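You operate a simulated robot arm through the tools that you are given. There is no shell and no other tool. Be economical: measure what you need, move in short steps, check, and stop when the job is done.

You run a simulated robot arm. Do the job below in one go: nothing can be reset, and whatever is moved stays where it is left.

Task
Take the pressure off the manifold, then lift the cap with the white knob on to the ledge.
Fine: inlet shut, gauge at zero, vent shut again, before the wing nut is loosened; no drips; the other valves and nut stay.

It is judged by the outcome, as a careful person would: the job done as asked, and still so three seconds after it is handed in. It fails if anything else is knocked over, pushed out of place, dropped, spilled or broken. A push-on lid holds only when it is set on centred and level and pressed home; a screw cap is set on level and turned clockwise until tight.

Robot
A 6-joint arm with a two-finger parallel gripper, fixed in place. Base frame: the origin is at the foot of the arm, x ahead of it, y to its left, z up. Units: cm, rad, N and s.
With the tool pointing down near the work surface it reaches from about 34 to 76 cm from the base axis. Its first joint turns from -1.152 to 1.152 rad. Payload 2.45 kg.
Tool frame: the origin (TCP) lies between the finger pads and is the grasp point; the fingertips stand 2.4 cm ahead of it; z points along the fingers, y is the line along which they close. Largest opening 6.8 cm; finger width 1.7, thickness 1; the body of the gripper, 4 by 7 cm, starts 4.1 cm behind the TCP.
Orientation is told as [roll, pitch, yaw] about the base's x, y, z axes, in that order, counted from this pose: with the fingers straight down and closing along the base's y, the tool's x points along the base's -x, its y along +y and its z along -z.

Tools
- The arm moves only by the tool play_rows. Its argument "steps" is a list of rows, each a list of 3 entries, a list of its own where there are three numbers: the shift along the base's x, y, z in units of 25 mm (1.0 is 25 mm), then the turn, a rotation vector about the base's x, y, z in units of 6 degrees (1.0 is 6 degrees), then the closure in counts, from 0 (fully open) to 255 (shut). In form: [[[x, y, z], [wx, wy, wz], hand], ...]. A call has 1 to 20 rows; each row shifts and turns the commanded pose from where the row before left it. A call with a number of a shift or a turn outside -1 to 1 is refused whole. A row lasts 0.2 s, in which the tool goes at most 5 cm and 0.15 rad; a call with a longer step from one row to the next is refused whole, and so is a gripper value outside its range. Where a pose cannot be reached the arm comes as near as it can. A force on the tool above 40 N (or 10 N above the force at the start of the call, whichever is more), or a blocked arm, ends the call early, and 0.2 s more pass. Each finger travels about 10.8 cm/s and halts on what it meets, pressing with about 28 N; the grip force reading is that of the motor and also rises with nothing between the fingers. The clock runs only during rows and for 0.2 s after the last one: add rows that do not move to give the fingers time. The reply holds the time, the measured pose of the TCP, the force on the tool along the base axes, the opening and the grip force, in the units named above and with some noise, with the torque about the TCP (base axes, N m) and any sound that the robot's microphone picked up.
- Cameras (640 x 400 px; columns grow to the right, rows downward): "scene" is fixed at [16.03, 41.2, 145.96]; the picture's right is [-0.81, -0.58, 0.00], its down [-0.37, 0.51, -0.78] and it looks along [0.46, -0.63, -0.63] (base axes); focal length 256 px, centre (320, 200). "wrist" rides on the gripper at [8.4, 1.1, -7.5] in the tool frame; the picture's right is [-0.13, 0.99, 0.00], its down [-0.60, -0.08, -0.79] and it looks along [-0.79, -0.10, 0.61] (tool axes); focal length 251 px, centre (320, 200). There is no depth. A picture from a camera that has moved, and an enlarged one, comes with that camera's place and axes in the base frame and with its lens.
- camera(camera): a new picture of that camera. No time passes.
- zoom(camera, box): a new picture of the part [left, top, right, bottom] of that camera's present view, enlarged. No time passes.
- hand_in(): hands the job in; it is judged then, once.

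Work in short steps. Places have to be worked out from the pictures, the camera data and where the tool is seen: move nearer, look again, correct. Check each grasp and each placing, and mend what went wrong. You have 120 turns and 64 pictures in all, those below and enlarged ones among them. Open the gripper and draw the arm clear of the work before you hand the job in, unless the task says otherwise; then end with one line.

The tools are called after "Request:" as a command line: name --argument value ..., lists and objects as JSON in quotes. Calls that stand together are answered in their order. play_rows: Moves the arm, as the interface text tells. Its arguments: {"type":"object","properties":{"steps":{"type":"array"}},"required":["steps"]} The other tools are called the same way: camera (camera) takes a picture; zoom (camera, box) takes an enlarged picture of a part of a camera's view; hand_in () hands the job in.

At the start:

```text
clock: 0.0
position: [47.8, -6.56, 128.96]
tcp_rot: [0.001, 0.001, 0.001]
ft_force: [0.0, 0.1, 0.4]
ft_torque: [-0.04, 0.0, 0.03]
gripper_width: 6.81
gripper_force: 0.1
```

scene: 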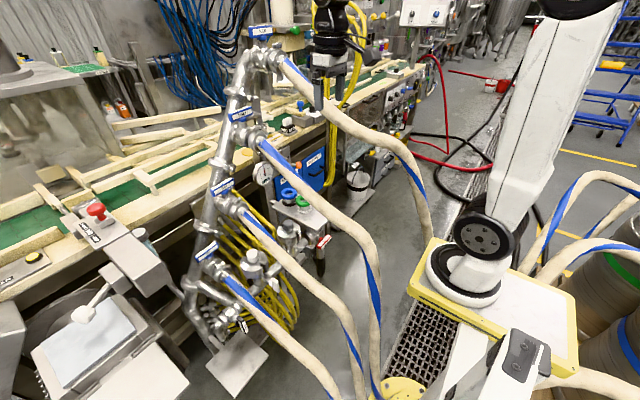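
wrist: 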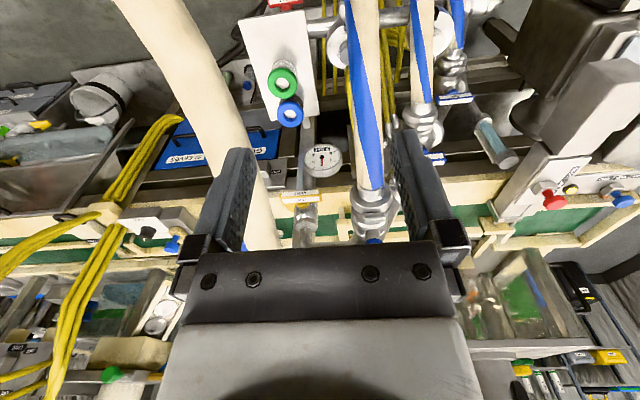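

The scene is cluttered; I'll enlarge the manifold area to identify the valves, gauge, wing nut and white-knobbed cap.

Request:
zoom --camera "scene" --box '[200, 100, 400, 225]'

Request:
zoom --camera "scene" --box '[230, 160, 350, 285]'

Request:
zoom --camera "wrist" --box '[220, 0, 480, 250]'

```text
3.20 times, centred on (300, 162) of scene
camera zoom: at [16.03, 41.2, 145.96], right [-0.81, -0.58, 0.0], down [-0.37, 0.51, -0.78], along [0.46, -0.63, -0.63], focal length 818 px, centre (384, 320)
```

zoom: 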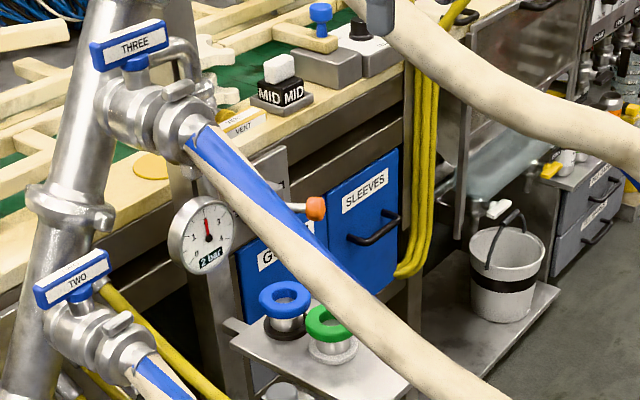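

```text
3.20 times, centred on (290, 222) of scene
camera zoom: at [16.03, 41.2, 145.96], right [-0.81, -0.58, 0.0], down [-0.37, 0.51, -0.78], along [0.46, -0.63, -0.63], focal length 818 px, centre (416, 128)
```

zoom: 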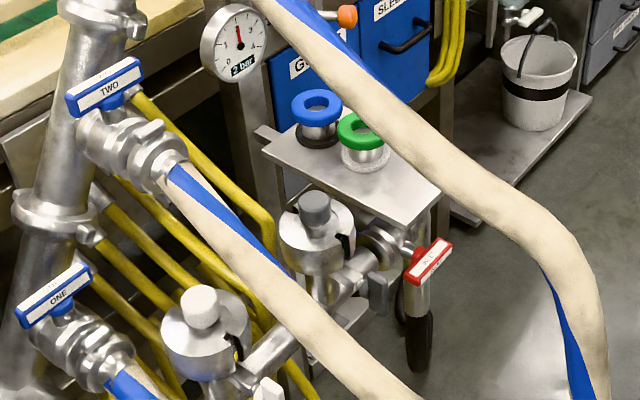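

```text
1.60 times, centred on (350, 125) of wrist
camera zoom: at [39.56, -5.62, 136.46], right [0.13, 0.99, 0.0], down [0.6, -0.08, 0.79], along [0.79, -0.1, -0.61], focal length 402 px, centre (272, 320)
```

zoom: 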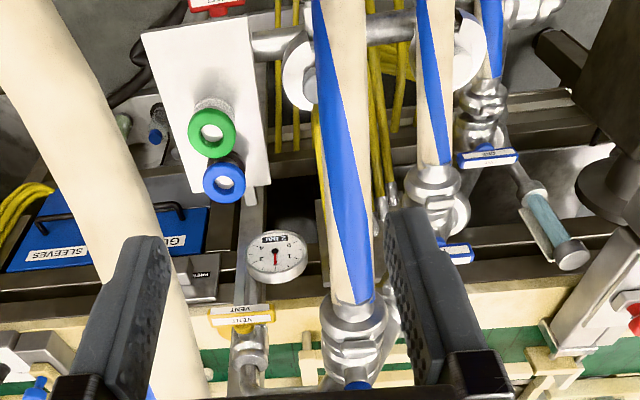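

I'll read the labels on the red-handled valve and around the two caps with tighter enlargements.

Request:
zoom --camera "scene" --box '[270, 210, 340, 255]'

Request:
zoom --camera "scene" --box '[190, 230, 300, 300]'

Request:
zoom --camera "scene" --box '[240, 120, 330, 200]'

```text
8.89 times, centred on (305, 232) of scene
camera zoom: at [16.03, 41.2, 145.96], right [-0.81, -0.58, 0.0], down [-0.37, 0.51, -0.78], along [0.46, -0.63, -0.63], focal length 2273 px, centre (453, -89)
```

zoom: 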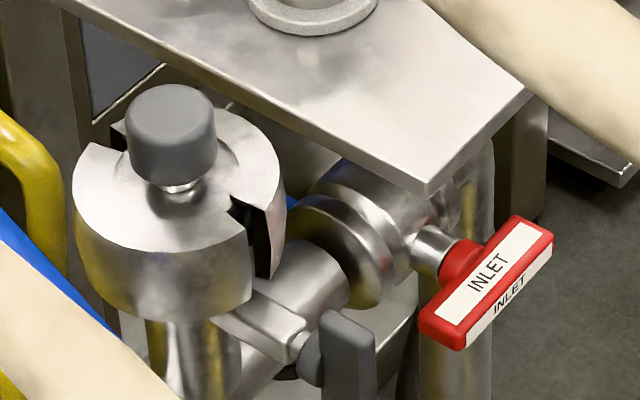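

```text
5.71 times, centred on (245, 265) of scene
camera zoom: at [16.03, 41.2, 145.96], right [-0.81, -0.58, 0.0], down [-0.37, 0.51, -0.78], along [0.46, -0.63, -0.63], focal length 1461 px, centre (749, -171)
```

zoom: 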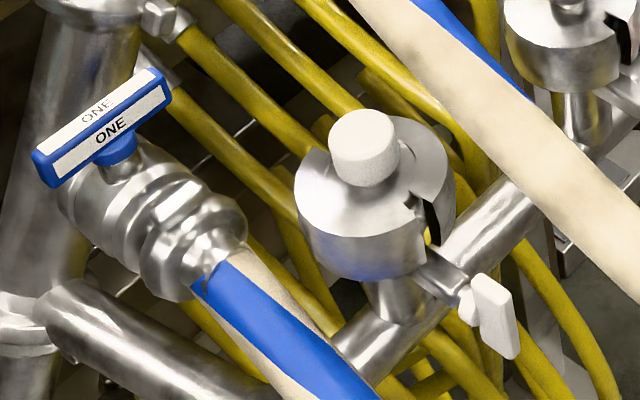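

```text
5.00 times, centred on (285, 160) of scene
camera zoom: at [16.03, 41.2, 145.96], right [-0.81, -0.58, 0.0], down [-0.37, 0.51, -0.78], along [0.46, -0.63, -0.63], focal length 1279 px, centre (495, 400)
```

zoom: 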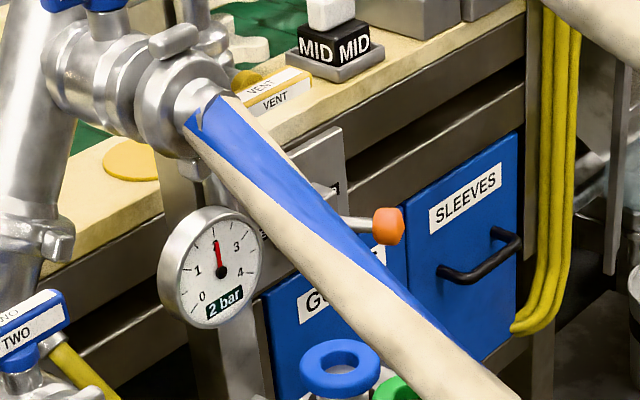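

I've located roughly (by triangulating): gauge ≈(78,-10,96), white cap ≈(60,14,86), grey cap ≈(64,-5,78), shelf ≈(69,-18,77). I'll tilt the wrist camera downward, staying high, and slide to y≈4 to get a second view.

Request:
play_rows --steps '[[[0, 0.8, 0], [0, 1, 0], 0], [[0, 0.8, 0], [0, 1, 0], 0], [[0, 0.8, 0], [0, 1, 0], 0], [[0, 0.8, 0], [0, 1, 0], 0], [[0, 0.8, 0], [0, 1, 0], 0], [[0, 0, 0], [0, 0, 0], 0]]'

Request:
camera --camera "wrist"

```text
clock: 1.4
position: [47.83, 3.42, 128.99]
tcp_rot: [-0.001, 0.525, 0.0]
ft_force: [-0.2, -0.4, -0.1]
ft_torque: [0.01, 0.01, 0.01]
gripper_width: 6.82
gripper_force: 0.0
```

```text
55 pictures are left
camera wrist: at [44.44, 4.49, 139.67], right [0.11, 0.99, -0.06], down [0.92, -0.08, 0.38], along [0.38, -0.1, -0.92], focal length 251 px, centre (320, 200)
```

wrist: 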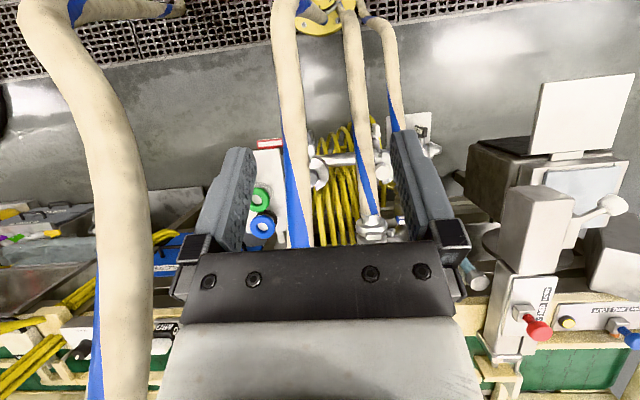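

Request:
zoom --camera "wrist" --box '[235, 95, 455, 250]'

```text
2.58 times, centred on (345, 172) of wrist
camera zoom: at [44.44, 4.49, 139.67], right [0.11, 0.99, -0.06], down [0.92, -0.08, 0.38], along [0.38, -0.1, -0.92], focal length 649 px, centre (256, 271)
```

zoom: 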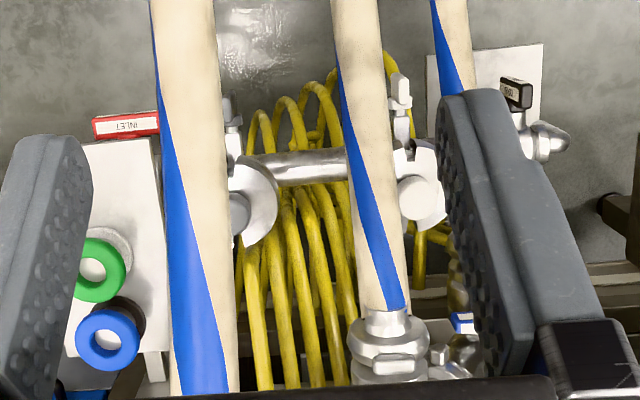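

White knob triangulates to about (61.8, 12.9, 84), with hose TWO passing just on its −y side at z≈91. I'll enlarge for detail on the inlet, wing nut and the black-handled valve.

Request:
zoom --camera "wrist" --box '[250, 110, 330, 200]'

Request:
zoom --camera "wrist" --box '[340, 100, 450, 190]'

Request:
zoom --camera "scene" --box '[180, 270, 300, 390]'

```text
4.44 times, centred on (290, 155) of wrist
camera zoom: at [44.44, 4.49, 139.67], right [0.11, 0.99, -0.06], down [0.92, -0.08, 0.38], along [0.38, -0.1, -0.92], focal length 1118 px, centre (453, 400)
```

zoom: 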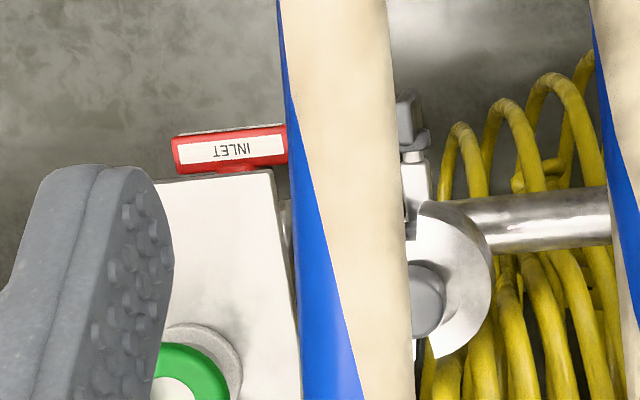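

```text
4.44 times, centred on (395, 145) of wrist
camera zoom: at [44.44, 4.49, 139.67], right [0.11, 0.99, -0.06], down [0.92, -0.08, 0.38], along [0.38, -0.1, -0.92], focal length 1118 px, centre (-13, 444)
```

zoom: 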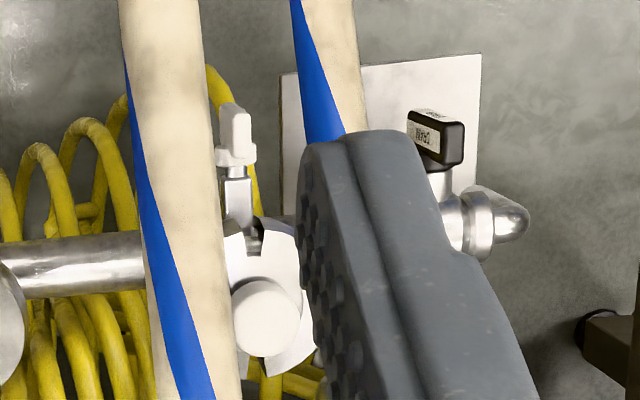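

```text
3.33 times, centred on (240, 330) of scene
camera zoom: at [16.03, 41.2, 145.96], right [-0.81, -0.58, 0.0], down [-0.37, 0.51, -0.78], along [0.46, -0.63, -0.63], focal length 852 px, centre (587, -233)
```

zoom: 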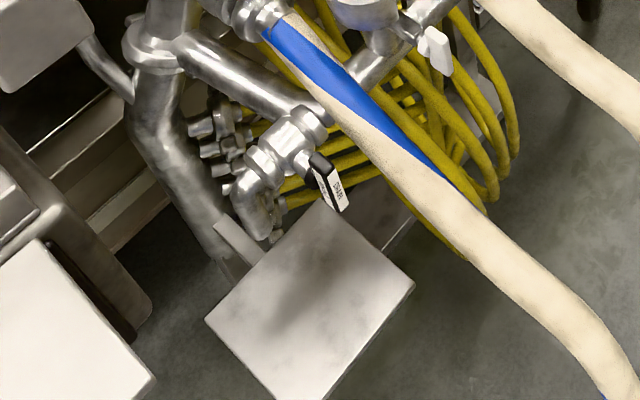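

Request:
camera --camera "scene"

```text
50 pictures are left
```

scene: 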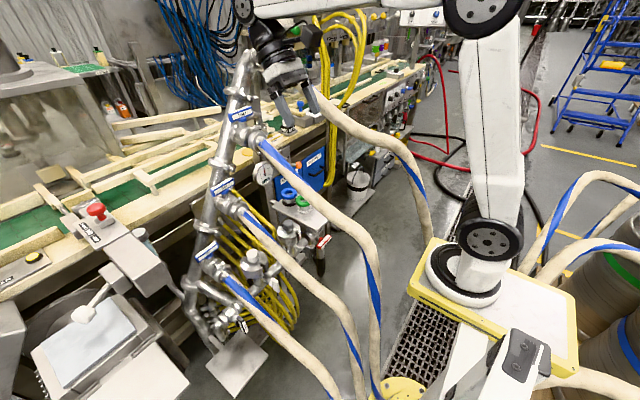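

The arm's forearm comes from above, and hoses THREE and FOUR leave a channel around y≈−14 at x≈35–45. First I'll swing the tool to horizontal (pointing +x) up high where there's room, and see whether it is reachable.

Request:
play_rows --steps '[[[0, 0, 0], [0, -1, 0], 0], [[0, 0, 0], [0, -1, 0], 0], [[0, 0, 0], [0, -1, 0], 0], [[0, 0, 0], [0, -1, 0], 0], [[0, 0, 0], [0, -1, 0], 0], [[0, 0, 0], [0, -1, 0], 0], [[0, 0, 0], [0, -1, 0], 0], [[0, 0, 0], [0, -1, 0], 0], [[0, 0, 0], [0, -1, 0], 0], [[0, 0, 0], [0, -1, 0], 0], [[0, 0, 0], [0, -1, 0], 0], [[0, 0, 0], [0, -1, 0], 0], [[0, 0, 0], [0, -1, 0], 0], [[0, 0, 0], [0, -1, 0], 0], [[0, 0, 0], [0, -1, 0], 0], [[0, 0, 0], [0, -1, 0], 0], [[0, 0, 0], [0, -1, 0], 0], [[0, 0, 0], [0, -1, 0], 0], [[0, 0, 0], [0, -1, 0], 0], [[0, 0, 0], [0, -1, 0], 0]]'

Request:
camera --camera "scene"

```text
clock: 5.6
position: [52.22, 3.48, 127.93]
tcp_rot: [-0.016, -1.48, -0.018]
ft_force: [-0.3, 0.2, 0.1]
ft_torque: [0.04, 0.0, -0.01]
gripper_width: 6.8
gripper_force: 0.0
out of reach, approached as far as the arm can: row 11, 12, 13, 14, 15, 17
```

```text
49 pictures are left
```

scene: 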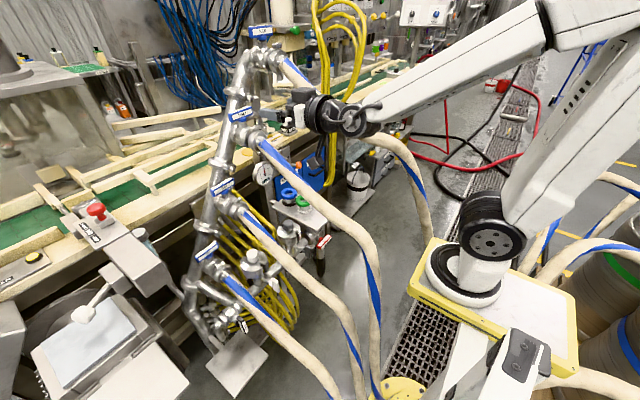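

Horizontal is at the edge of reach, so I'd rather work with a tool tilted ~30° in the channel between hoses. I'll check which way the shut DRAIN handle's label reads (shows turning direction for closing) and look at the vent.

Request:
zoom --camera "scene" --box '[220, 300, 260, 325]'

Request:
camera --camera "wrist"

```text
16.00 times, centred on (240, 312) of scene
camera zoom: at [16.03, 41.2, 145.96], right [-0.81, -0.58, 0.0], down [-0.37, 0.51, -0.78], along [0.46, -0.63, -0.63], focal length 4092 px, centre (1600, -1600)
```

zoom: 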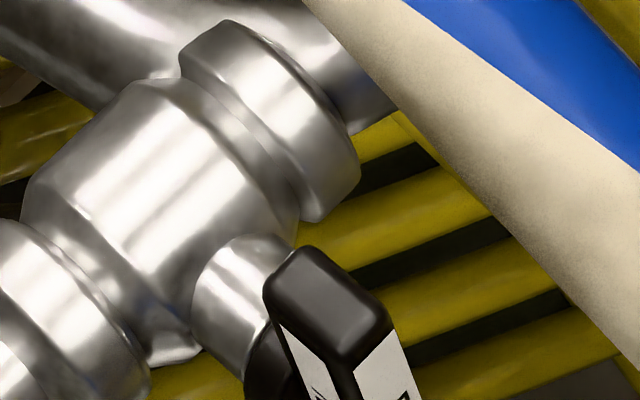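

```text
47 pictures are left
camera wrist: at [44.17, 4.69, 120.28], right [0.04, 0.99, 0.13], down [-0.74, -0.05, 0.67], along [0.67, -0.12, 0.73], focal length 251 px, centre (320, 200)
```

wrist: 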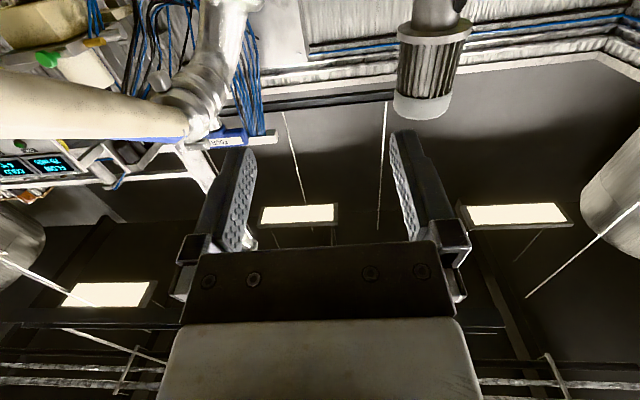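

Request:
zoom --camera "scene" --box '[222, 312, 262, 337]'

```text
16.00 times, centred on (242, 324) of scene
camera zoom: at [16.03, 41.2, 145.96], right [-0.81, -0.58, 0.0], down [-0.37, 0.51, -0.78], along [0.46, -0.63, -0.63], focal length 4092 px, centre (1568, -1792)
```

zoom: 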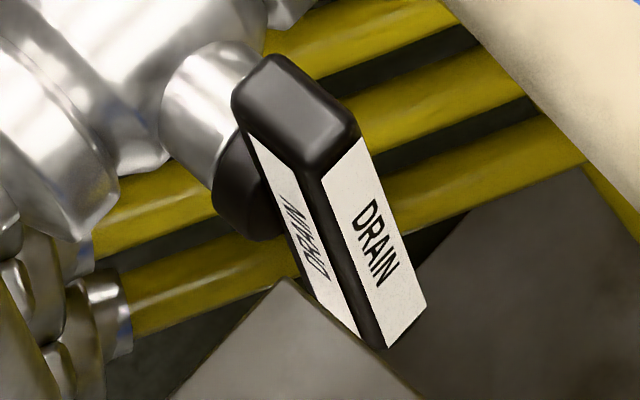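

Closing is clockwise seen from the robot (DRAIN shut label reads downward), so the inlet's −y end must go down. I pitch back to about −30°, fingers shut, and move toward (43,−8,118) above the channel.

Request:
play_rows --steps '[[[0, 0, 0], [0, 1, 0], 255], [[0, 0, 0], [0, 1, 0], 255], [[0, 0, 0], [0, 1, 0], 255], [[0, 0, 0], [0, 1, 0], 255], [[0, 0, 0], [0, 1, 0], 255], [[-0.1, -0.4, 0], [0, 1, 0], 255], [[-0.2, -0.6, -0.3], [0, 1, 0], 255], [[-0.2, -0.7, -0.5], [0, 1, 0], 255], [[-0.3, -0.8, -0.8], [0, 1, 0], 255], [[-0.3, -0.8, -0.8], [0, 1, 0], 255], [[-0.3, -0.8, -0.8], [0, 0, 0], 255], [[0, 0, 0], [0, 0, 0], 255]]'

Request:
camera --camera "scene"

```text
clock: 8.2
position: [48.71, -7.16, 119.93]
tcp_rot: [-0.053, -0.485, -0.004]
ft_force: [0.6, 0.2, 0.8]
ft_torque: [0.02, -0.03, 0.01]
gripper_width: 0.0
gripper_force: 23.9
out of reach, approached as far as the arm can: row 5
```

```text
45 pictures are left
```

scene: 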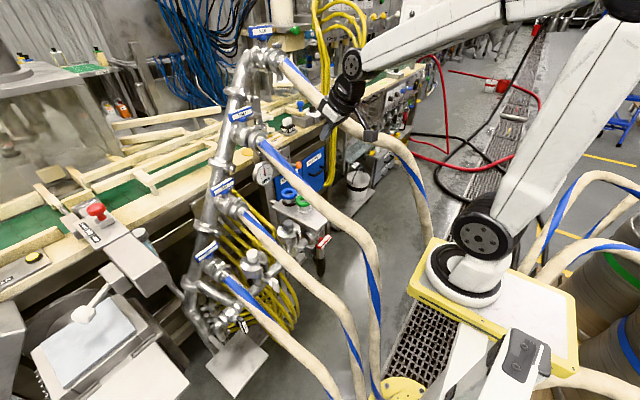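

Clear so far. Next, ease back in x and descend between hoses THREE and FOUR.

Request:
play_rows --steps '[[[-0.6, -0.2, -0.4], [0, 0, 0], 255], [[-0.6, -0.2, -0.6], [0, 0, 0], 255], [[-0.6, -0.3, -0.8], [0, 0, 0], 255], [[0, -0.3, -1], [0, 0, 0], 255], [[0, -0.3, -1], [0, 0, 0], 255], [[0, -0.3, -1], [0, 0, 0], 255], [[0, 0, -1], [0, 0, 0], 255], [[0, 0, -1], [0, 0, 0], 255], [[0, 0, 0], [0, 0, 0], 255]]'

Request:
camera --camera "scene"

Request:
camera --camera "wrist"

```text
clock: 10.2
position: [44.49, -11.19, 103.07]
tcp_rot: [-0.053, -0.484, -0.002]
ft_force: [-0.3, 0.7, -0.2]
ft_torque: [0.01, -0.04, 0.03]
gripper_width: 0.0
gripper_force: 23.5
```

```text
44 pictures are left
```

scene: 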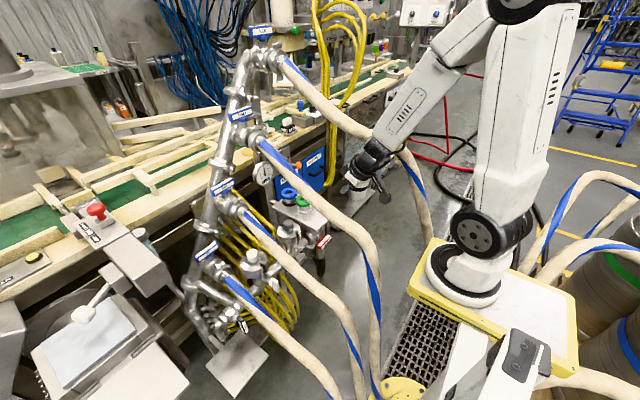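

```text
43 pictures are left
camera wrist: at [33.65, -9.76, 105.69], right [0.14, 0.99, 0.01], down [0.16, -0.04, 0.99], along [0.98, -0.14, -0.17], focal length 251 px, centre (320, 200)
```

wrist: 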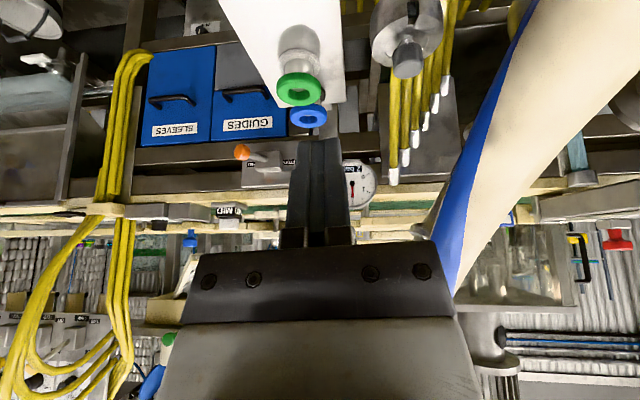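

Corridor is holding. Continue down and outward toward (50,−16,86).

Request:
play_rows --steps '[[[0, -0.2, -1], [0, 0, 0], 255], [[0, -0.2, -1], [0, 0, 0], 255], [[0, -0.3, -1], [0, 0, 0], 255], [[0.4, -0.4, -1], [0, 0, 0], 255], [[0.6, -0.4, -1], [0, 0, 0], 255], [[0.6, -0.4, -1], [0, 0, 0], 255], [[0.6, 0, -0.8], [0, 0, 0], 255], [[0, 0, 0], [0, 0, 0], 255]]'

Request:
camera --camera "scene"

Request:
camera --camera "wrist"

```text
clock: 12.0
position: [50.2, -16.18, 86.24]
tcp_rot: [-0.042, -0.484, -0.004]
ft_force: [0.4, 0.1, 0.0]
ft_torque: [0.02, -0.01, 0.01]
gripper_width: 0.0
gripper_force: 23.8
out of reach, approached as far as the arm can: row 7
```

```text
42 pictures are left
```

scene: 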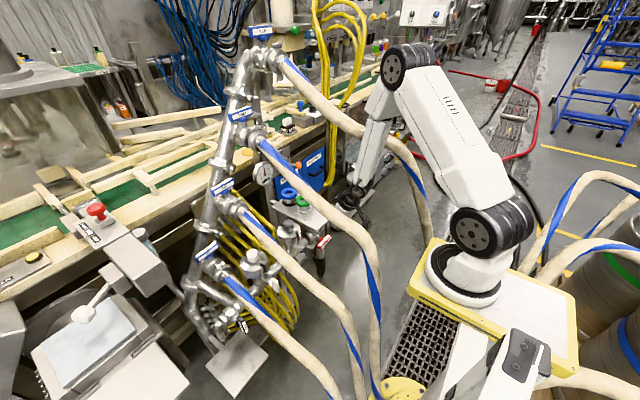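

```text
41 pictures are left
camera wrist: at [39.34, -14.85, 88.98], right [0.14, 0.99, 0.02], down [0.17, -0.05, 0.99], along [0.98, -0.13, -0.17], focal length 251 px, centre (320, 200)
```

wrist: 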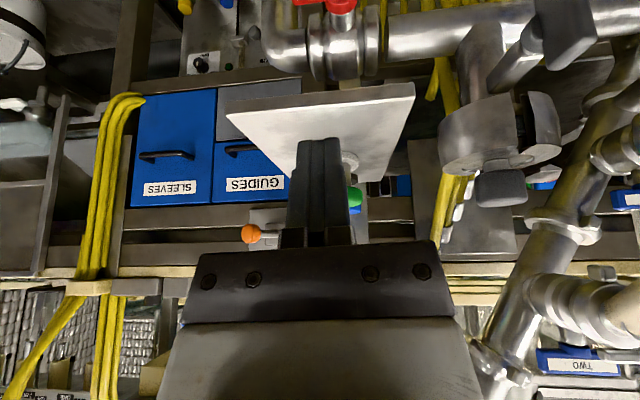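

Request:
zoom --camera "scene" --box '[310, 90, 450, 220]'

```text
3.08 times, centred on (380, 155) of scene
camera zoom: at [16.03, 41.2, 145.96], right [-0.81, -0.58, 0.0], down [-0.37, 0.51, -0.78], along [0.46, -0.63, -0.63], focal length 787 px, centre (135, 338)
```

zoom: 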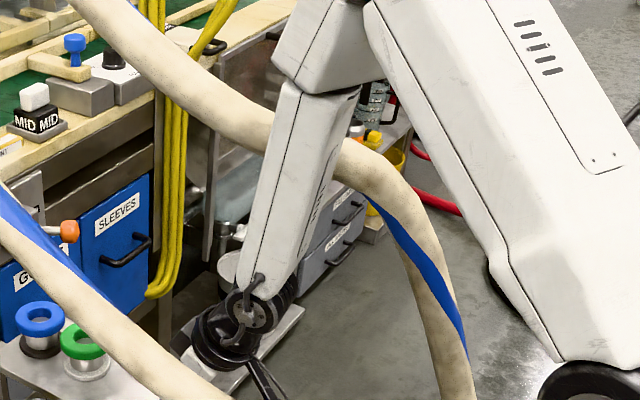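

The forearm passes in front of hose FOUR with no contact reported. Lower a bit more and look at the red handle, staying clear above it.

Request:
play_rows --steps '[[[0, -0.3, -0.6], [0, 0, 0], 255], [[0, -0.3, -0.8], [0, 0, 0], 255], [[0, 0, -0.6], [0, 0, 0], 255], [[0, 0, 0], [0, 0, 0], 255]]'

Request:
camera --camera "wrist"

```text
clock: 13.0
position: [51.1, -18.66, 82.22]
tcp_rot: [-0.041, -0.485, -0.006]
ft_force: [-0.1, -0.7, 0.3]
ft_torque: [0.01, 0.01, 0.0]
gripper_width: 0.0
gripper_force: 23.9
out of reach, approached as far as the arm can: row 1, 2, 3
```

```text
39 pictures are left
camera wrist: at [40.37, -17.36, 84.91], right [0.14, 0.99, 0.02], down [0.17, -0.05, 0.99], along [0.98, -0.13, -0.17], focal length 251 px, centre (320, 200)
```

wrist: 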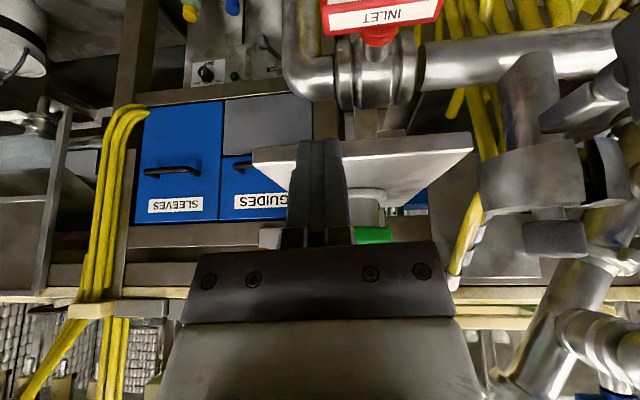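

Handle now measured: centre ≈(54.8,−15.1,70.5), lying along y from −18.8 to −11.4. I move to just above its −y end, at (54,−18.6,76).

Request:
play_rows --steps '[[[0.6, 0, 0], [0, 0, 0], 255], [[0.5, 0, -0.6], [0, 0, 0], 255], [[0, 0, -0.9], [0, 0, 0], 255], [[0, 0, -0.9], [0, 0, 0], 255], [[0, 0, 0], [0, 0, 0], 255]]'

Request:
zoom --camera "wrist" --box '[220, 0, 460, 150]'

Request:
zoom --camera "scene" --box '[250, 170, 400, 270]'

```text
clock: 13.5
position: [52.83, -18.72, 81.82]
tcp_rot: [-0.055, -0.484, 0.004]
ft_force: [-19.4, 4.2, 30.1]
ft_torque: [0.31, -0.09, 0.25]
gripper_width: 0.02
gripper_force: 24.1
stopped in row 2: the force on the tool passed its limit at 79 N (the readings are from after the stop); the commanded pose is now the measured one
```

```text
2.67 times, centred on (340, 75) of wrist
camera zoom: at [42.19, -17.37, 84.62], right [0.14, 0.99, 0.01], down [0.16, -0.03, 0.99], along [0.98, -0.13, -0.17], focal length 670 px, centre (267, 533)
```

zoom: 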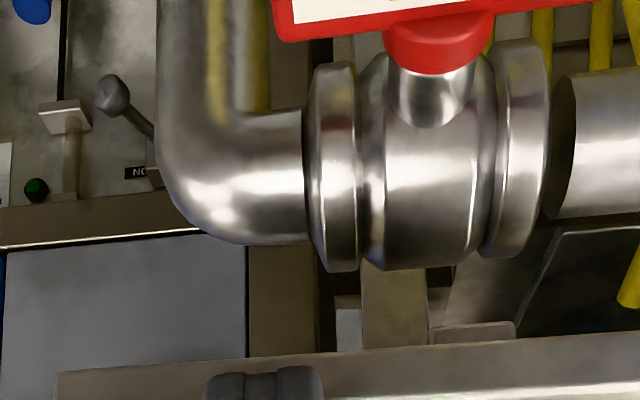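

```text
4.00 times, centred on (325, 220) of scene
camera zoom: at [15.93, 41.23, 145.97], right [-0.81, -0.58, 0.0], down [-0.37, 0.51, -0.78], along [0.46, -0.63, -0.63], focal length 1023 px, centre (300, 120)
```

zoom: 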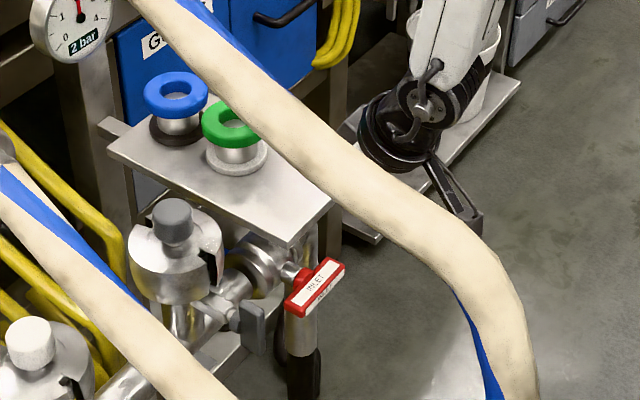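

The fingertip met the shelf's front edge (shelf top ≈79, edge x≈55), so I back off at once toward −x and reduce pitch to about −20° so the arm can get in under the edge from the front.

Request:
play_rows --steps '[[[-0.3, 0, 0.3], [0, 0, 0], 255], [[-0.6, 0, 0.2], [0, 0.7, 0], 255], [[-0.4, 0, 0], [0, 0.7, 0], 255], [[0, 0, 0], [0, 0, 0], 255]]'

Request:
zoom --camera "scene" --box '[250, 170, 400, 270]'

```text
clock: 14.5
position: [49.83, -18.72, 83.04]
tcp_rot: [-0.056, -0.336, 0.001]
ft_force: [-1.0, 0.4, 0.5]
ft_torque: [-0.01, -0.05, 0.0]
gripper_width: 0.0
gripper_force: 23.4
```

```text
4.00 times, centred on (325, 220) of scene
camera zoom: at [16.03, 41.2, 145.96], right [-0.81, -0.58, 0.0], down [-0.37, 0.51, -0.78], along [0.46, -0.63, -0.63], focal length 1023 px, centre (300, 120)
```

zoom: 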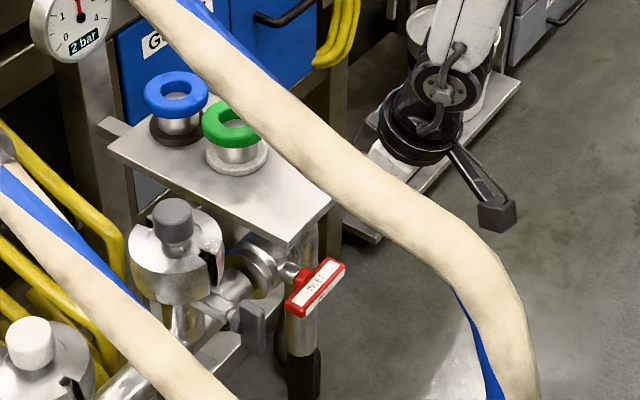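

Shelf and rings are unmoved. Descend in front of the shelf edge to z≈75.5, then forward over the handle's −y end.

Request:
play_rows --steps '[[[0.1, 0.1, -0.8], [0, 0, 0], 255], [[0.2, 0.1, -0.8], [0, 0, 0], 255], [[0.3, 0, -0.8], [0, 0, 0], 255], [[0.3, 0, -0.5], [0, 0, 0], 255], [[0.3, 0, 0], [0, 0, 0], 255], [[0, 0, 0], [0, 0, 0], 255]]'

Request:
zoom --camera "wrist" --box '[220, 0, 460, 150]'

```text
clock: 15.9
position: [52.9, -18.38, 75.77]
tcp_rot: [-0.055, -0.338, 0.001]
ft_force: [0.9, 0.0, -1.0]
ft_torque: [-0.01, -0.03, -0.01]
gripper_width: 0.0
gripper_force: 23.3
```

```text
2.67 times, centred on (340, 75) of wrist
camera zoom: at [42.65, -16.93, 80.07], right [0.14, 0.99, -0.01], down [0.31, -0.03, 0.95], along [0.94, -0.14, -0.31], focal length 670 px, centre (267, 533)
```

zoom: 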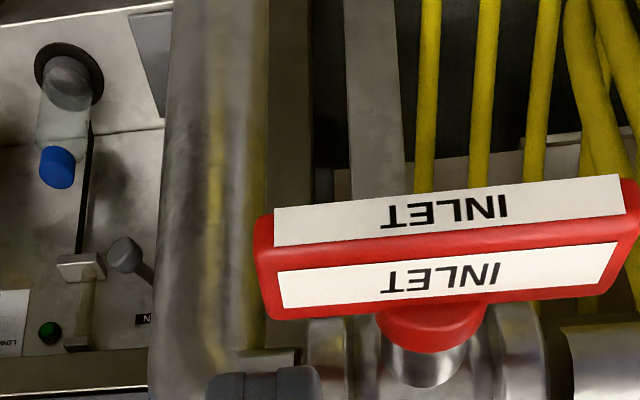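

Excellent view: the tip sits above the bar's −y end. I move 0.6 cm forward and press down in small steps.

Request:
play_rows --steps '[[[0.24, 0, 0], [0, 0, 0], 255], [[0, 0, -0.3], [0, 0, 0], 255], [[0, 0, -0.3], [0, 0, 0], 255], [[0, 0, -0.2], [0, 0, 0], 255], [[0, 0, -0.2], [0, 0, 0], 255], [[0, 0, -0.2], [0, 0, 0], 255], [[0, 0, -0.2], [0, 0, 0], 255], [[0, 0, -0.2], [0, 0, 0], 255], [[0, 0, -0.2], [0, 0, 0], 255], [[0, 0, 0], [0, 0, 0], 255]]'

Request:
zoom --camera "wrist" --box '[220, 0, 460, 150]'

```text
clock: 16.6
position: [53.45, -18.41, 75.35]
tcp_rot: [-0.056, -0.342, 0.005]
ft_force: [-14.5, 5.2, 22.1]
ft_torque: [0.14, -0.91, 0.34]
gripper_width: 0.02
gripper_force: 23.6
stopped in row 3: the force on the tool passed its limit at 59 N (the readings are from after the stop); the commanded pose is now the measured one
```

```text
2.67 times, centred on (340, 75) of wrist
camera zoom: at [43.15, -16.96, 79.59], right [0.14, 0.99, -0.01], down [0.3, -0.03, 0.95], along [0.94, -0.13, -0.3], focal length 670 px, centre (267, 533)
```

zoom: 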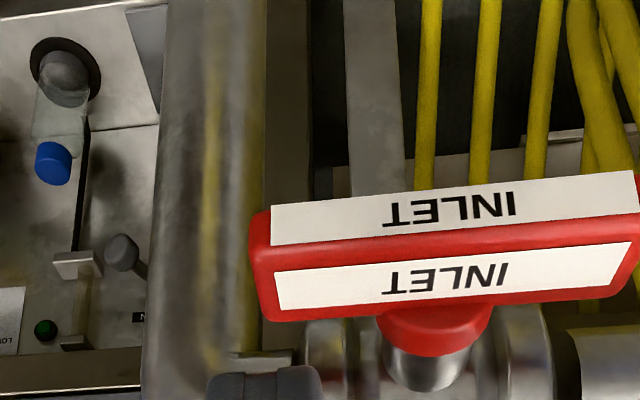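

The torque reading shows the gripper body, not the tip, touched the shelf edge. I retreat 1 cm in x, where body clears the edge, and press again.

Request:
play_rows --steps '[[[-0.2, 0, 0.1], [0, 0, 0], 255], [[-0.25, 0, 0], [0, 0, 0], 255], [[0, 0, -0.2], [0, 0, 0], 255], [[0, 0, -0.2], [0, 0, 0], 255], [[0, 0, -0.2], [0, 0, 0], 255], [[0, 0, -0.2], [0, 0, 0], 255], [[0, 0, -0.2], [0, 0, 0], 255], [[0, 0, -0.2], [0, 0, 0], 255], [[0, 0, -0.2], [0, 0, 0], 255], [[0, 0, 0], [0, 0, 0], 255]]'

Request:
zoom --camera "wrist" --box '[220, 0, 460, 150]'

```text
clock: 17.6
position: [52.36, -18.28, 74.84]
tcp_rot: [-0.055, -0.343, 0.007]
ft_force: [-14.7, 3.7, 20.0]
ft_torque: [0.13, -1.16, 0.36]
gripper_width: 0.0
gripper_force: 23.5
stopped in row 4: the force on the tool passed its limit at 54 N (the readings are from after the stop); the commanded pose is now the measured one
```

```text
2.67 times, centred on (340, 75) of wrist
camera zoom: at [42.1, -16.94, 79.18], right [0.13, 0.99, -0.01], down [0.3, -0.03, 0.95], along [0.94, -0.13, -0.3], focal length 670 px, centre (267, 533)
```

zoom: 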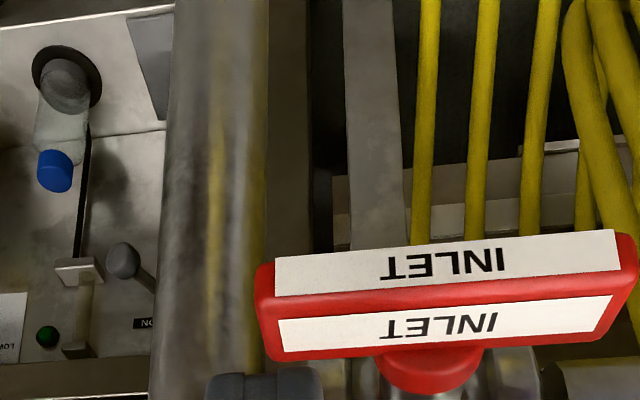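

All three contact readings point to the same spot (54.5,−17,80): the shelf's front corner touching the gripper body's front. More tilt is the fix: I back off, pitch to −30°, and come in at x≈52.4.

Request:
play_rows --steps '[[[-0.3, 0, 0.2], [0, 0, 0], 255], [[-0.3, 0, 0], [0, -0.9, 0], 255], [[0, 0, 0], [0, -0.9, 0], 255], [[0.2, 0, -0.2], [0, 0, 0], 255], [[0.3, 0, -0.2], [0, 0, 0], 255], [[0, 0, 0], [0, 0, 0], 255]]'

Request:
zoom --camera "wrist" --box '[220, 0, 460, 150]'

```text
clock: 18.8
position: [54.79, -20.82, 75.63]
tcp_rot: [-0.051, -0.533, 0.004]
ft_force: [-13.9, 2.1, 17.5]
ft_torque: [0.59, -0.51, 0.49]
gripper_width: 0.0
gripper_force: 23.5
out of reach, approached as far as the arm can: row 2, 3, 4
stopped in row 6: the force on the tool passed its limit at 48 N (the readings are from after the stop); the commanded pose is now the measured one
```

```text
2.67 times, centred on (340, 75) of wrist
camera zoom: at [43.95, -19.39, 77.83], right [0.13, 0.99, 0.02], down [0.12, -0.04, 0.99], along [0.98, -0.13, -0.12], focal length 670 px, centre (267, 533)
```

zoom: 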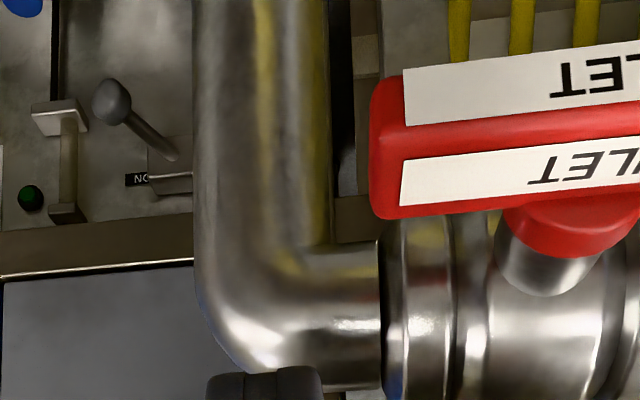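

Too much tilt gets out of reach. I'll lift away, return to about −18° and yaw the tool 90° so the body's narrow side faces the shelf and the camera looks from the −y side.

Request:
play_rows --steps '[[[-0.3, 0, 0.6], [0, 0, 0], 255], [[-0.6, 0, 0.8], [0, 0.9, 0], 255], [[-0.8, 0, 0.8], [0, 0.9, 0], 255], [[-0.4, 0, 0.8], [0, 0.3, 0], 255], [[0, 0, 0.6], [0, 0, 1], 255], [[0, 0, 0], [0, 0, 1], 255], [[0, 0, 0], [0, 0, 1], 255], [[0, 0, 0], [0, 0, 1], 255], [[0, 0, 0], [0, 0, 1], 255], [[0, 0, 0], [0, 0, 1], 255], [[0, 0, 0], [0, 0, 1], 255], [[0, 0, 0], [0, 0, 1], 255], [[0, 0, 0], [0, 0, 0], 255]]'

Request:
camera --camera "scene"

```text
clock: 21.6
position: [49.51, -20.76, 84.57]
tcp_rot: [-0.051, -0.313, 0.843]
ft_force: [0.0, -0.5, -0.5]
ft_torque: [-0.05, 0.0, 0.04]
gripper_width: 0.0
gripper_force: 23.8
```

```text
31 pictures are left
```

scene: 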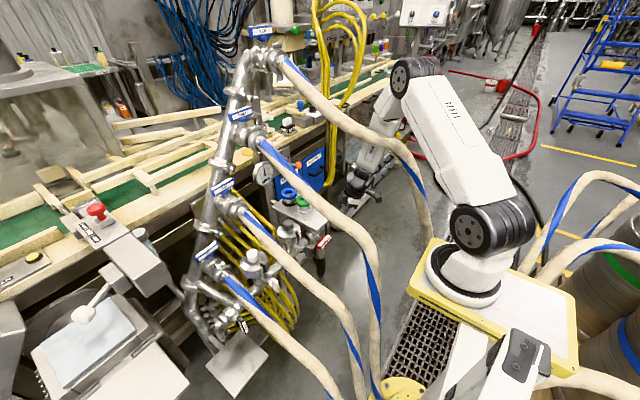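

No obstruction. Continue the yaw to ~90° and re-tilt so the tip leans toward +x by ~15°.

Request:
play_rows --steps '[[[0, 0, 0], [0, 0, 1], 255], [[0, 0, 0], [0, 0, 1], 255], [[0, 0, 0], [0, 0, 1], 255], [[0, 0, 0], [0, 0, 1], 255], [[0, 0, 0], [0, 0, 1], 255], [[0, 0, 0], [0, 0, 1], 255], [[0, 0, 0], [0, 0, 1], 255], [[0, 0, 0], [-0.8, -1, 0], 255], [[0, 0, 0], [-0.7, -1, 0], 255], [[0, 0, 0], [0, -0.7, 0], 255], [[0, 0, 0], [0, 0, 0], 255]]'

```text
clock: 24.0
position: [49.75, -20.76, 84.69]
tcp_rot: [-0.253, -0.149, 1.62]
ft_force: [0.0, 0.8, 0.3]
ft_torque: [0.0, 0.0, 0.01]
gripper_width: 0.0
gripper_force: 23.8
out of reach, approached as far as the arm can: row 10
```

Orientation is good (tip leaning 14° to +x, 9° to +y). Move down to above the −y end of the handle again.

Request:
play_rows --steps '[[[0.2, 0.2, -0.9], [0, 0, 0], 255], [[0.2, 0.2, -0.9], [0, 0, 0], 255], [[0.2, 0.2, -0.9], [0, 0, 0], 255], [[0.3, 0.2, -0.8], [0, 0, 0], 255], [[0.1, 0.02, -0.3], [0, 0, 0], 255], [[0, 0, 0], [0, 0, 0], 255]]'

Request:
camera --camera "wrist"

```text
clock: 25.4
position: [53.74, -19.36, 75.92]
tcp_rot: [-0.245, -0.15, 1.618]
ft_force: [-18.1, 5.4, 31.4]
ft_torque: [-1.01, -0.93, -0.37]
gripper_width: 0.0
gripper_force: 23.6
out of reach, approached as far as the arm can: row 1, 2, 3
```

```text
30 pictures are left
camera wrist: at [51.37, -28.87, 81.67], right [-0.97, 0.12, -0.22], down [-0.14, 0.47, 0.87], along [0.21, 0.87, -0.44], focal length 251 px, centre (320, 200)
```

wrist: 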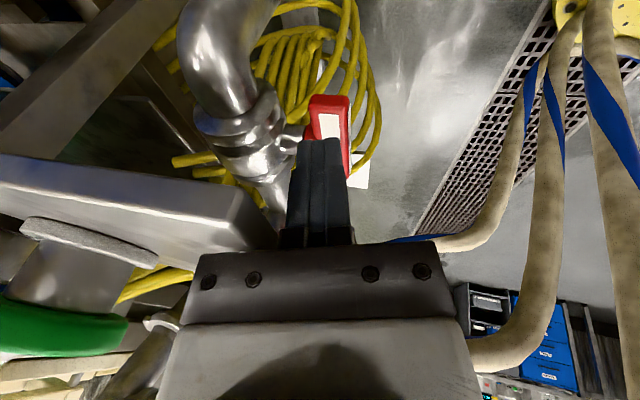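

The limit is clear: the shelf overhangs the handle (front edge x≈54.7, y −23…−10.5, z≈79–80). Approaching from the −y side beneath shelf level is free, so I back out to y≈−30 and roll the tool to point mostly along +y.

Request:
play_rows --steps '[[[-0.3, -0.2, 0.5], [0, 0, 0], 255], [[-0.3, -0.6, 0.8], [0, 0, 0], 255], [[0, -0.9, 0.8], [0, 0, 0], 255], [[0, -0.9, 0.6], [0, 0, 0], 255], [[0, -0.9, 0], [1, 0, 0], 255], [[0, -0.9, 0], [1, 0, 0], 255], [[0, 0, 0], [1, 0, 0], 255], [[0, 0, 0], [1, 0, 0], 255], [[0, 0, 0], [1, 0, 0], 255], [[0, 0, 0], [1, 0, 0], 255], [[0, 0, 0], [1, 0, 0], 255], [[0, 0, 0], [1, 0, 0], 255], [[0, 0, 0], [0.5, 0, 0], 255], [[0, 0, 0], [0, 0, 0], 255]]'

Request:
camera --camera "scene"

```text
clock: 28.4
position: [52.28, -30.27, 82.55]
tcp_rot: [-0.328, -1.037, 1.667]
ft_force: [-0.5, 1.3, 0.2]
ft_torque: [-0.01, 0.0, -0.03]
gripper_width: 0.01
gripper_force: 23.9
out of reach, approached as far as the arm can: row 1
```

```text
29 pictures are left
```

scene: 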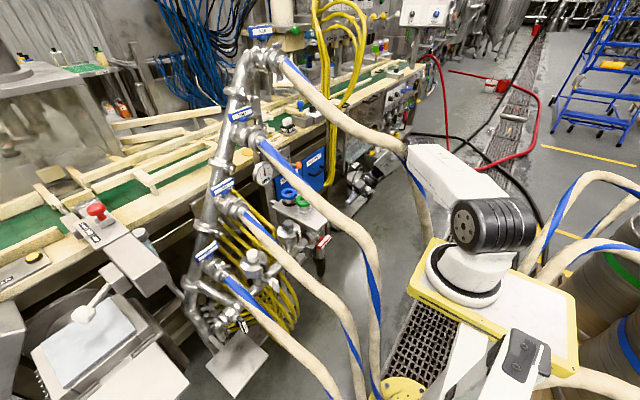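

Tool now points along +y, 29° down. I'll roll 15° more, drop to z≈75 out here, then slide in +y above the handle's end.

Request:
play_rows --steps '[[[0, 0, -0.5], [1, 0, 0], 255], [[0, 0, -0.8], [1, 0, 0], 255], [[0, 0, -0.9], [0.5, 0, 0], 255], [[0, 0, -0.9], [0, 0, 0], 255], [[0.3, 0.6, 0], [0, 0, 0], 255], [[0, 0.8, 0], [0, 0, 0], 255], [[0, 0.8, 0], [0, 0, 0], 255], [[0, 0.8, 0], [0, 0, 0], 255], [[0, 0.4, 0], [0, 0, 0], 255], [[0, 0, 0], [0, 0, 0], 255]]'

Request:
camera --camera "wrist"

Request:
zoom --camera "scene" --box '[250, 170, 400, 270]'

```text
clock: 30.6
position: [50.58, -19.21, 76.69]
tcp_rot: [-0.423, -1.297, 1.753]
ft_force: [-0.2, 0.2, 0.3]
ft_torque: [-0.01, 0.01, -0.05]
gripper_width: 0.0
gripper_force: 24.0
out of reach, approached as far as the arm can: row 2, 3, 4
```

```text
28 pictures are left
camera wrist: at [48.19, -28.35, 70.33], right [-0.97, 0.25, 0.01], down [-0.15, -0.6, 0.79], along [0.21, 0.76, 0.62], focal length 251 px, centre (320, 200)
```

wrist: 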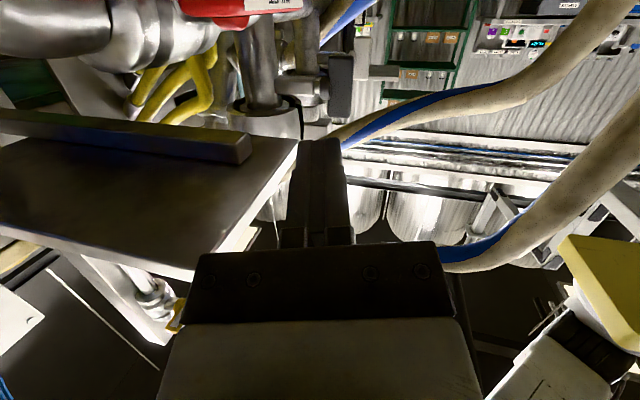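

```text
4.00 times, centred on (325, 220) of scene
camera zoom: at [16.03, 41.2, 145.96], right [-0.81, -0.58, 0.0], down [-0.37, 0.51, -0.78], along [0.46, -0.63, -0.63], focal length 1023 px, centre (300, 120)
```

zoom: 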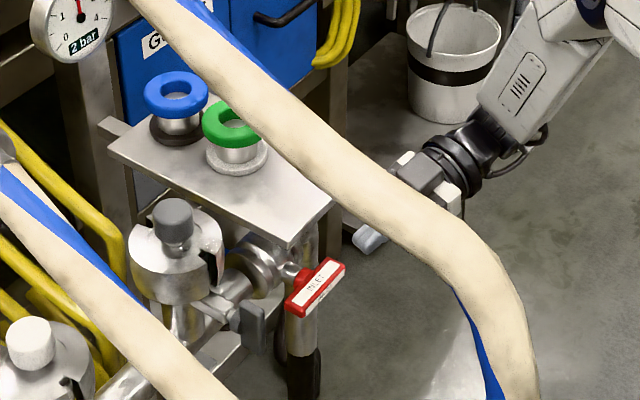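

The tip is now just in front of the handle's end, below the shelf. Shift to (52.7,−20.2,74.7), then press down in small steps.

Request:
play_rows --steps '[[[0.2, -0.4, -0.2], [0, 0, 0], 255], [[0.4, 0, -0.4], [0, 0, 0], 255], [[0.24, 0, -0.2], [0, 0, 0], 255], [[0, 0, 0], [0, 0, 0], 255]]'

Request:
zoom --camera "scene" --box '[285, 205, 385, 270]'

```text
clock: 31.6
position: [52.6, -20.22, 74.47]
tcp_rot: [-0.42, -1.297, 1.753]
ft_force: [0.0, -0.3, -0.2]
ft_torque: [0.0, -0.03, -0.03]
gripper_width: 0.01
gripper_force: 23.8
```

```text
6.15 times, centred on (335, 238) of scene
camera zoom: at [16.03, 41.2, 145.96], right [-0.81, -0.58, 0.0], down [-0.37, 0.51, -0.78], along [0.46, -0.63, -0.63], focal length 1574 px, centre (228, -31)
```

zoom: 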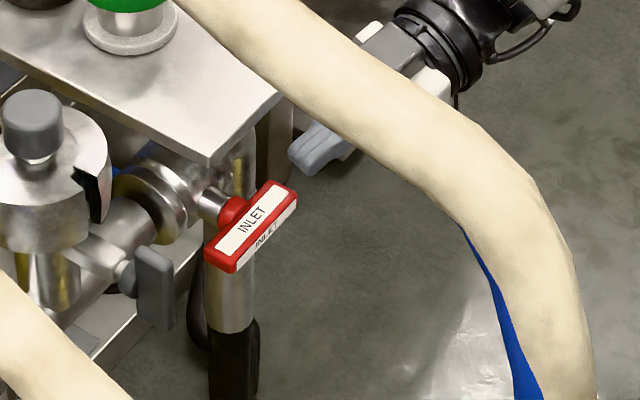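

Tip is above the bar's end with ~0.8 cm overlap. I add 0.6 cm in +y and press down.

Request:
play_rows --steps '[[[0.1, 0.25, 0], [0, 0, 0], 255], [[0, 0, -0.25], [0, 0, 0], 255], [[0, 0, -0.25], [0, 0, 0], 255], [[0, 0, -0.25], [0, 0, 0], 255], [[0, 0, -0.25], [0, 0, 0], 255], [[0, 0, -0.25], [0, 0, 0], 255], [[0, 0, -0.25], [0, 0, 0], 255], [[0, 0, -0.25], [0, 0, 0], 255], [[0, 0, 0], [0, 0, 0], 255]]'

Request:
zoom --camera "scene" --box '[285, 205, 385, 270]'

```text
clock: 33.6
position: [52.59, -19.21, 70.48]
tcp_rot: [-0.419, -1.296, 1.75]
ft_force: [0.1, 0.5, 0.1]
ft_torque: [-0.02, 0.02, 0.0]
gripper_width: 0.01
gripper_force: 23.7
out of reach, approached as far as the arm can: row 8
```

```text
6.15 times, centred on (335, 238) of scene
camera zoom: at [16.03, 41.2, 145.96], right [-0.81, -0.58, 0.0], down [-0.37, 0.51, -0.78], along [0.46, -0.63, -0.63], focal length 1574 px, centre (228, -31)
```

zoom: 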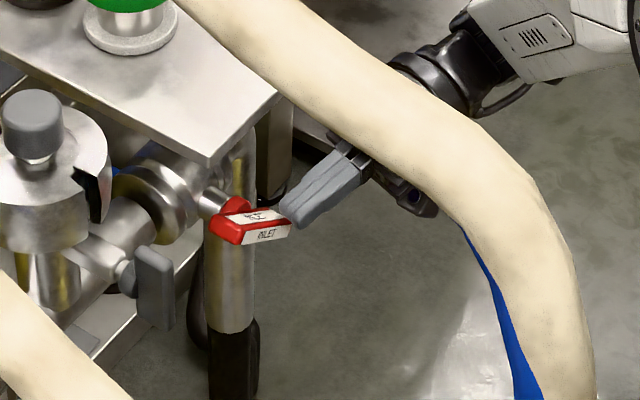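

The handle is turning freely (~45°). Continue down, then push +y against the lower half until it stands vertical.

Request:
play_rows --steps '[[[0, 0, -0.3], [0, 0, 0], 255], [[0, 0, -0.3], [0, 0, 0], 255], [[0, 0.15, -0.1], [0, 0, 0], 255], [[0, 0.15, 0], [0, 0, 0], 255], [[0, 0.15, 0], [0, 0, 0], 255], [[0, 0.1, 0], [0, 0, 0], 255], [[0, 0, 0], [0, 0, 0], 255]]'

Request:
zoom --camera "scene" --box '[285, 205, 385, 270]'

```text
clock: 35.2
position: [51.87, -17.41, 69.1]
tcp_rot: [-0.419, -1.299, 1.749]
ft_force: [-8.3, -5.6, -2.3]
ft_torque: [-0.12, 0.12, 0.07]
gripper_width: 0.0
gripper_force: 23.6
out of reach, approached as far as the arm can: row 1, 2
```

```text
6.15 times, centred on (335, 238) of scene
camera zoom: at [16.02, 41.19, 145.97], right [-0.81, -0.58, 0.0], down [-0.37, 0.51, -0.78], along [0.46, -0.63, -0.63], focal length 1574 px, centre (228, -31)
```

zoom: 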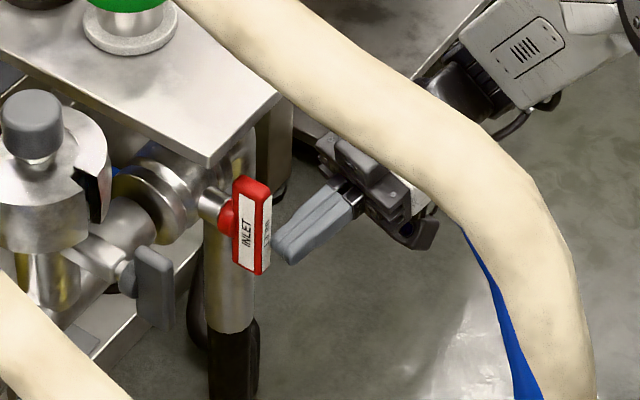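

Handle is essentially vertical. One small extra push to be sure it's on the stop.

Request:
play_rows --steps '[[[0, 0.12, 0], [0, 0, 0], 255], [[0, 0.1, 0], [0, 0, 0], 255], [[0, 0, 0], [0, 0, 0], 255]]'

Request:
zoom --camera "scene" --box '[245, 140, 365, 270]'

```text
clock: 36.0
position: [51.84, -16.91, 69.18]
tcp_rot: [-0.421, -1.297, 1.751]
ft_force: [-16.3, -15.4, 2.3]
ft_torque: [-0.15, 0.19, 0.08]
gripper_width: 0.0
gripper_force: 23.2
```

```text
3.08 times, centred on (305, 205) of scene
camera zoom: at [15.99, 41.17, 145.98], right [-0.81, -0.58, 0.0], down [-0.37, 0.51, -0.78], along [0.46, -0.63, -0.63], focal length 787 px, centre (366, 185)
```

zoom: 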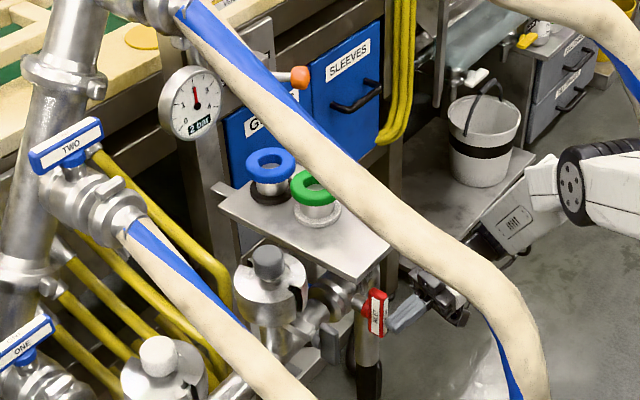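

Inlet is shut against its stop. I withdraw along −y, rise to z≈96, and swing the tool to point along +x for the vent, which I triangulate at about (73.5,−13.5,109).

Request:
play_rows --steps '[[[-0.1, -0.5, 0], [0, 0, 0], 255], [[0, -1, 0], [0, 0, 0], 255], [[0, -1, 0], [0, 0, 0], 255], [[0, -1, 0.4], [0, 0, 0], 255], [[0, -0.5, 1], [0, 0, 0], 255], [[0, 0, 1], [0, 0, 0], 255], [[0, 0, 1], [0, 0, 0], 255], [[0, 0, 1], [0, 0, 0], 255], [[0, 0, 1], [0, 0, 0], 255], [[0, 0, 1], [0, 0, 0], 255], [[0, 0, 1], [0, 0, 0], 255], [[0, 0, 1], [0, 0, 0], 255], [[0, 0, 1], [0, 0, 0], 255], [[0, 0, 0], [0, 0, 0], 255]]'

```text
clock: 39.0
position: [49.7, -24.4, 94.15]
tcp_rot: [-0.421, -1.297, 1.751]
ft_force: [-0.5, -0.2, 0.6]
ft_torque: [-0.01, 0.02, 0.01]
gripper_width: 0.01
gripper_force: 23.2
out of reach, approached as far as the arm can: row 2, 3, 4
```

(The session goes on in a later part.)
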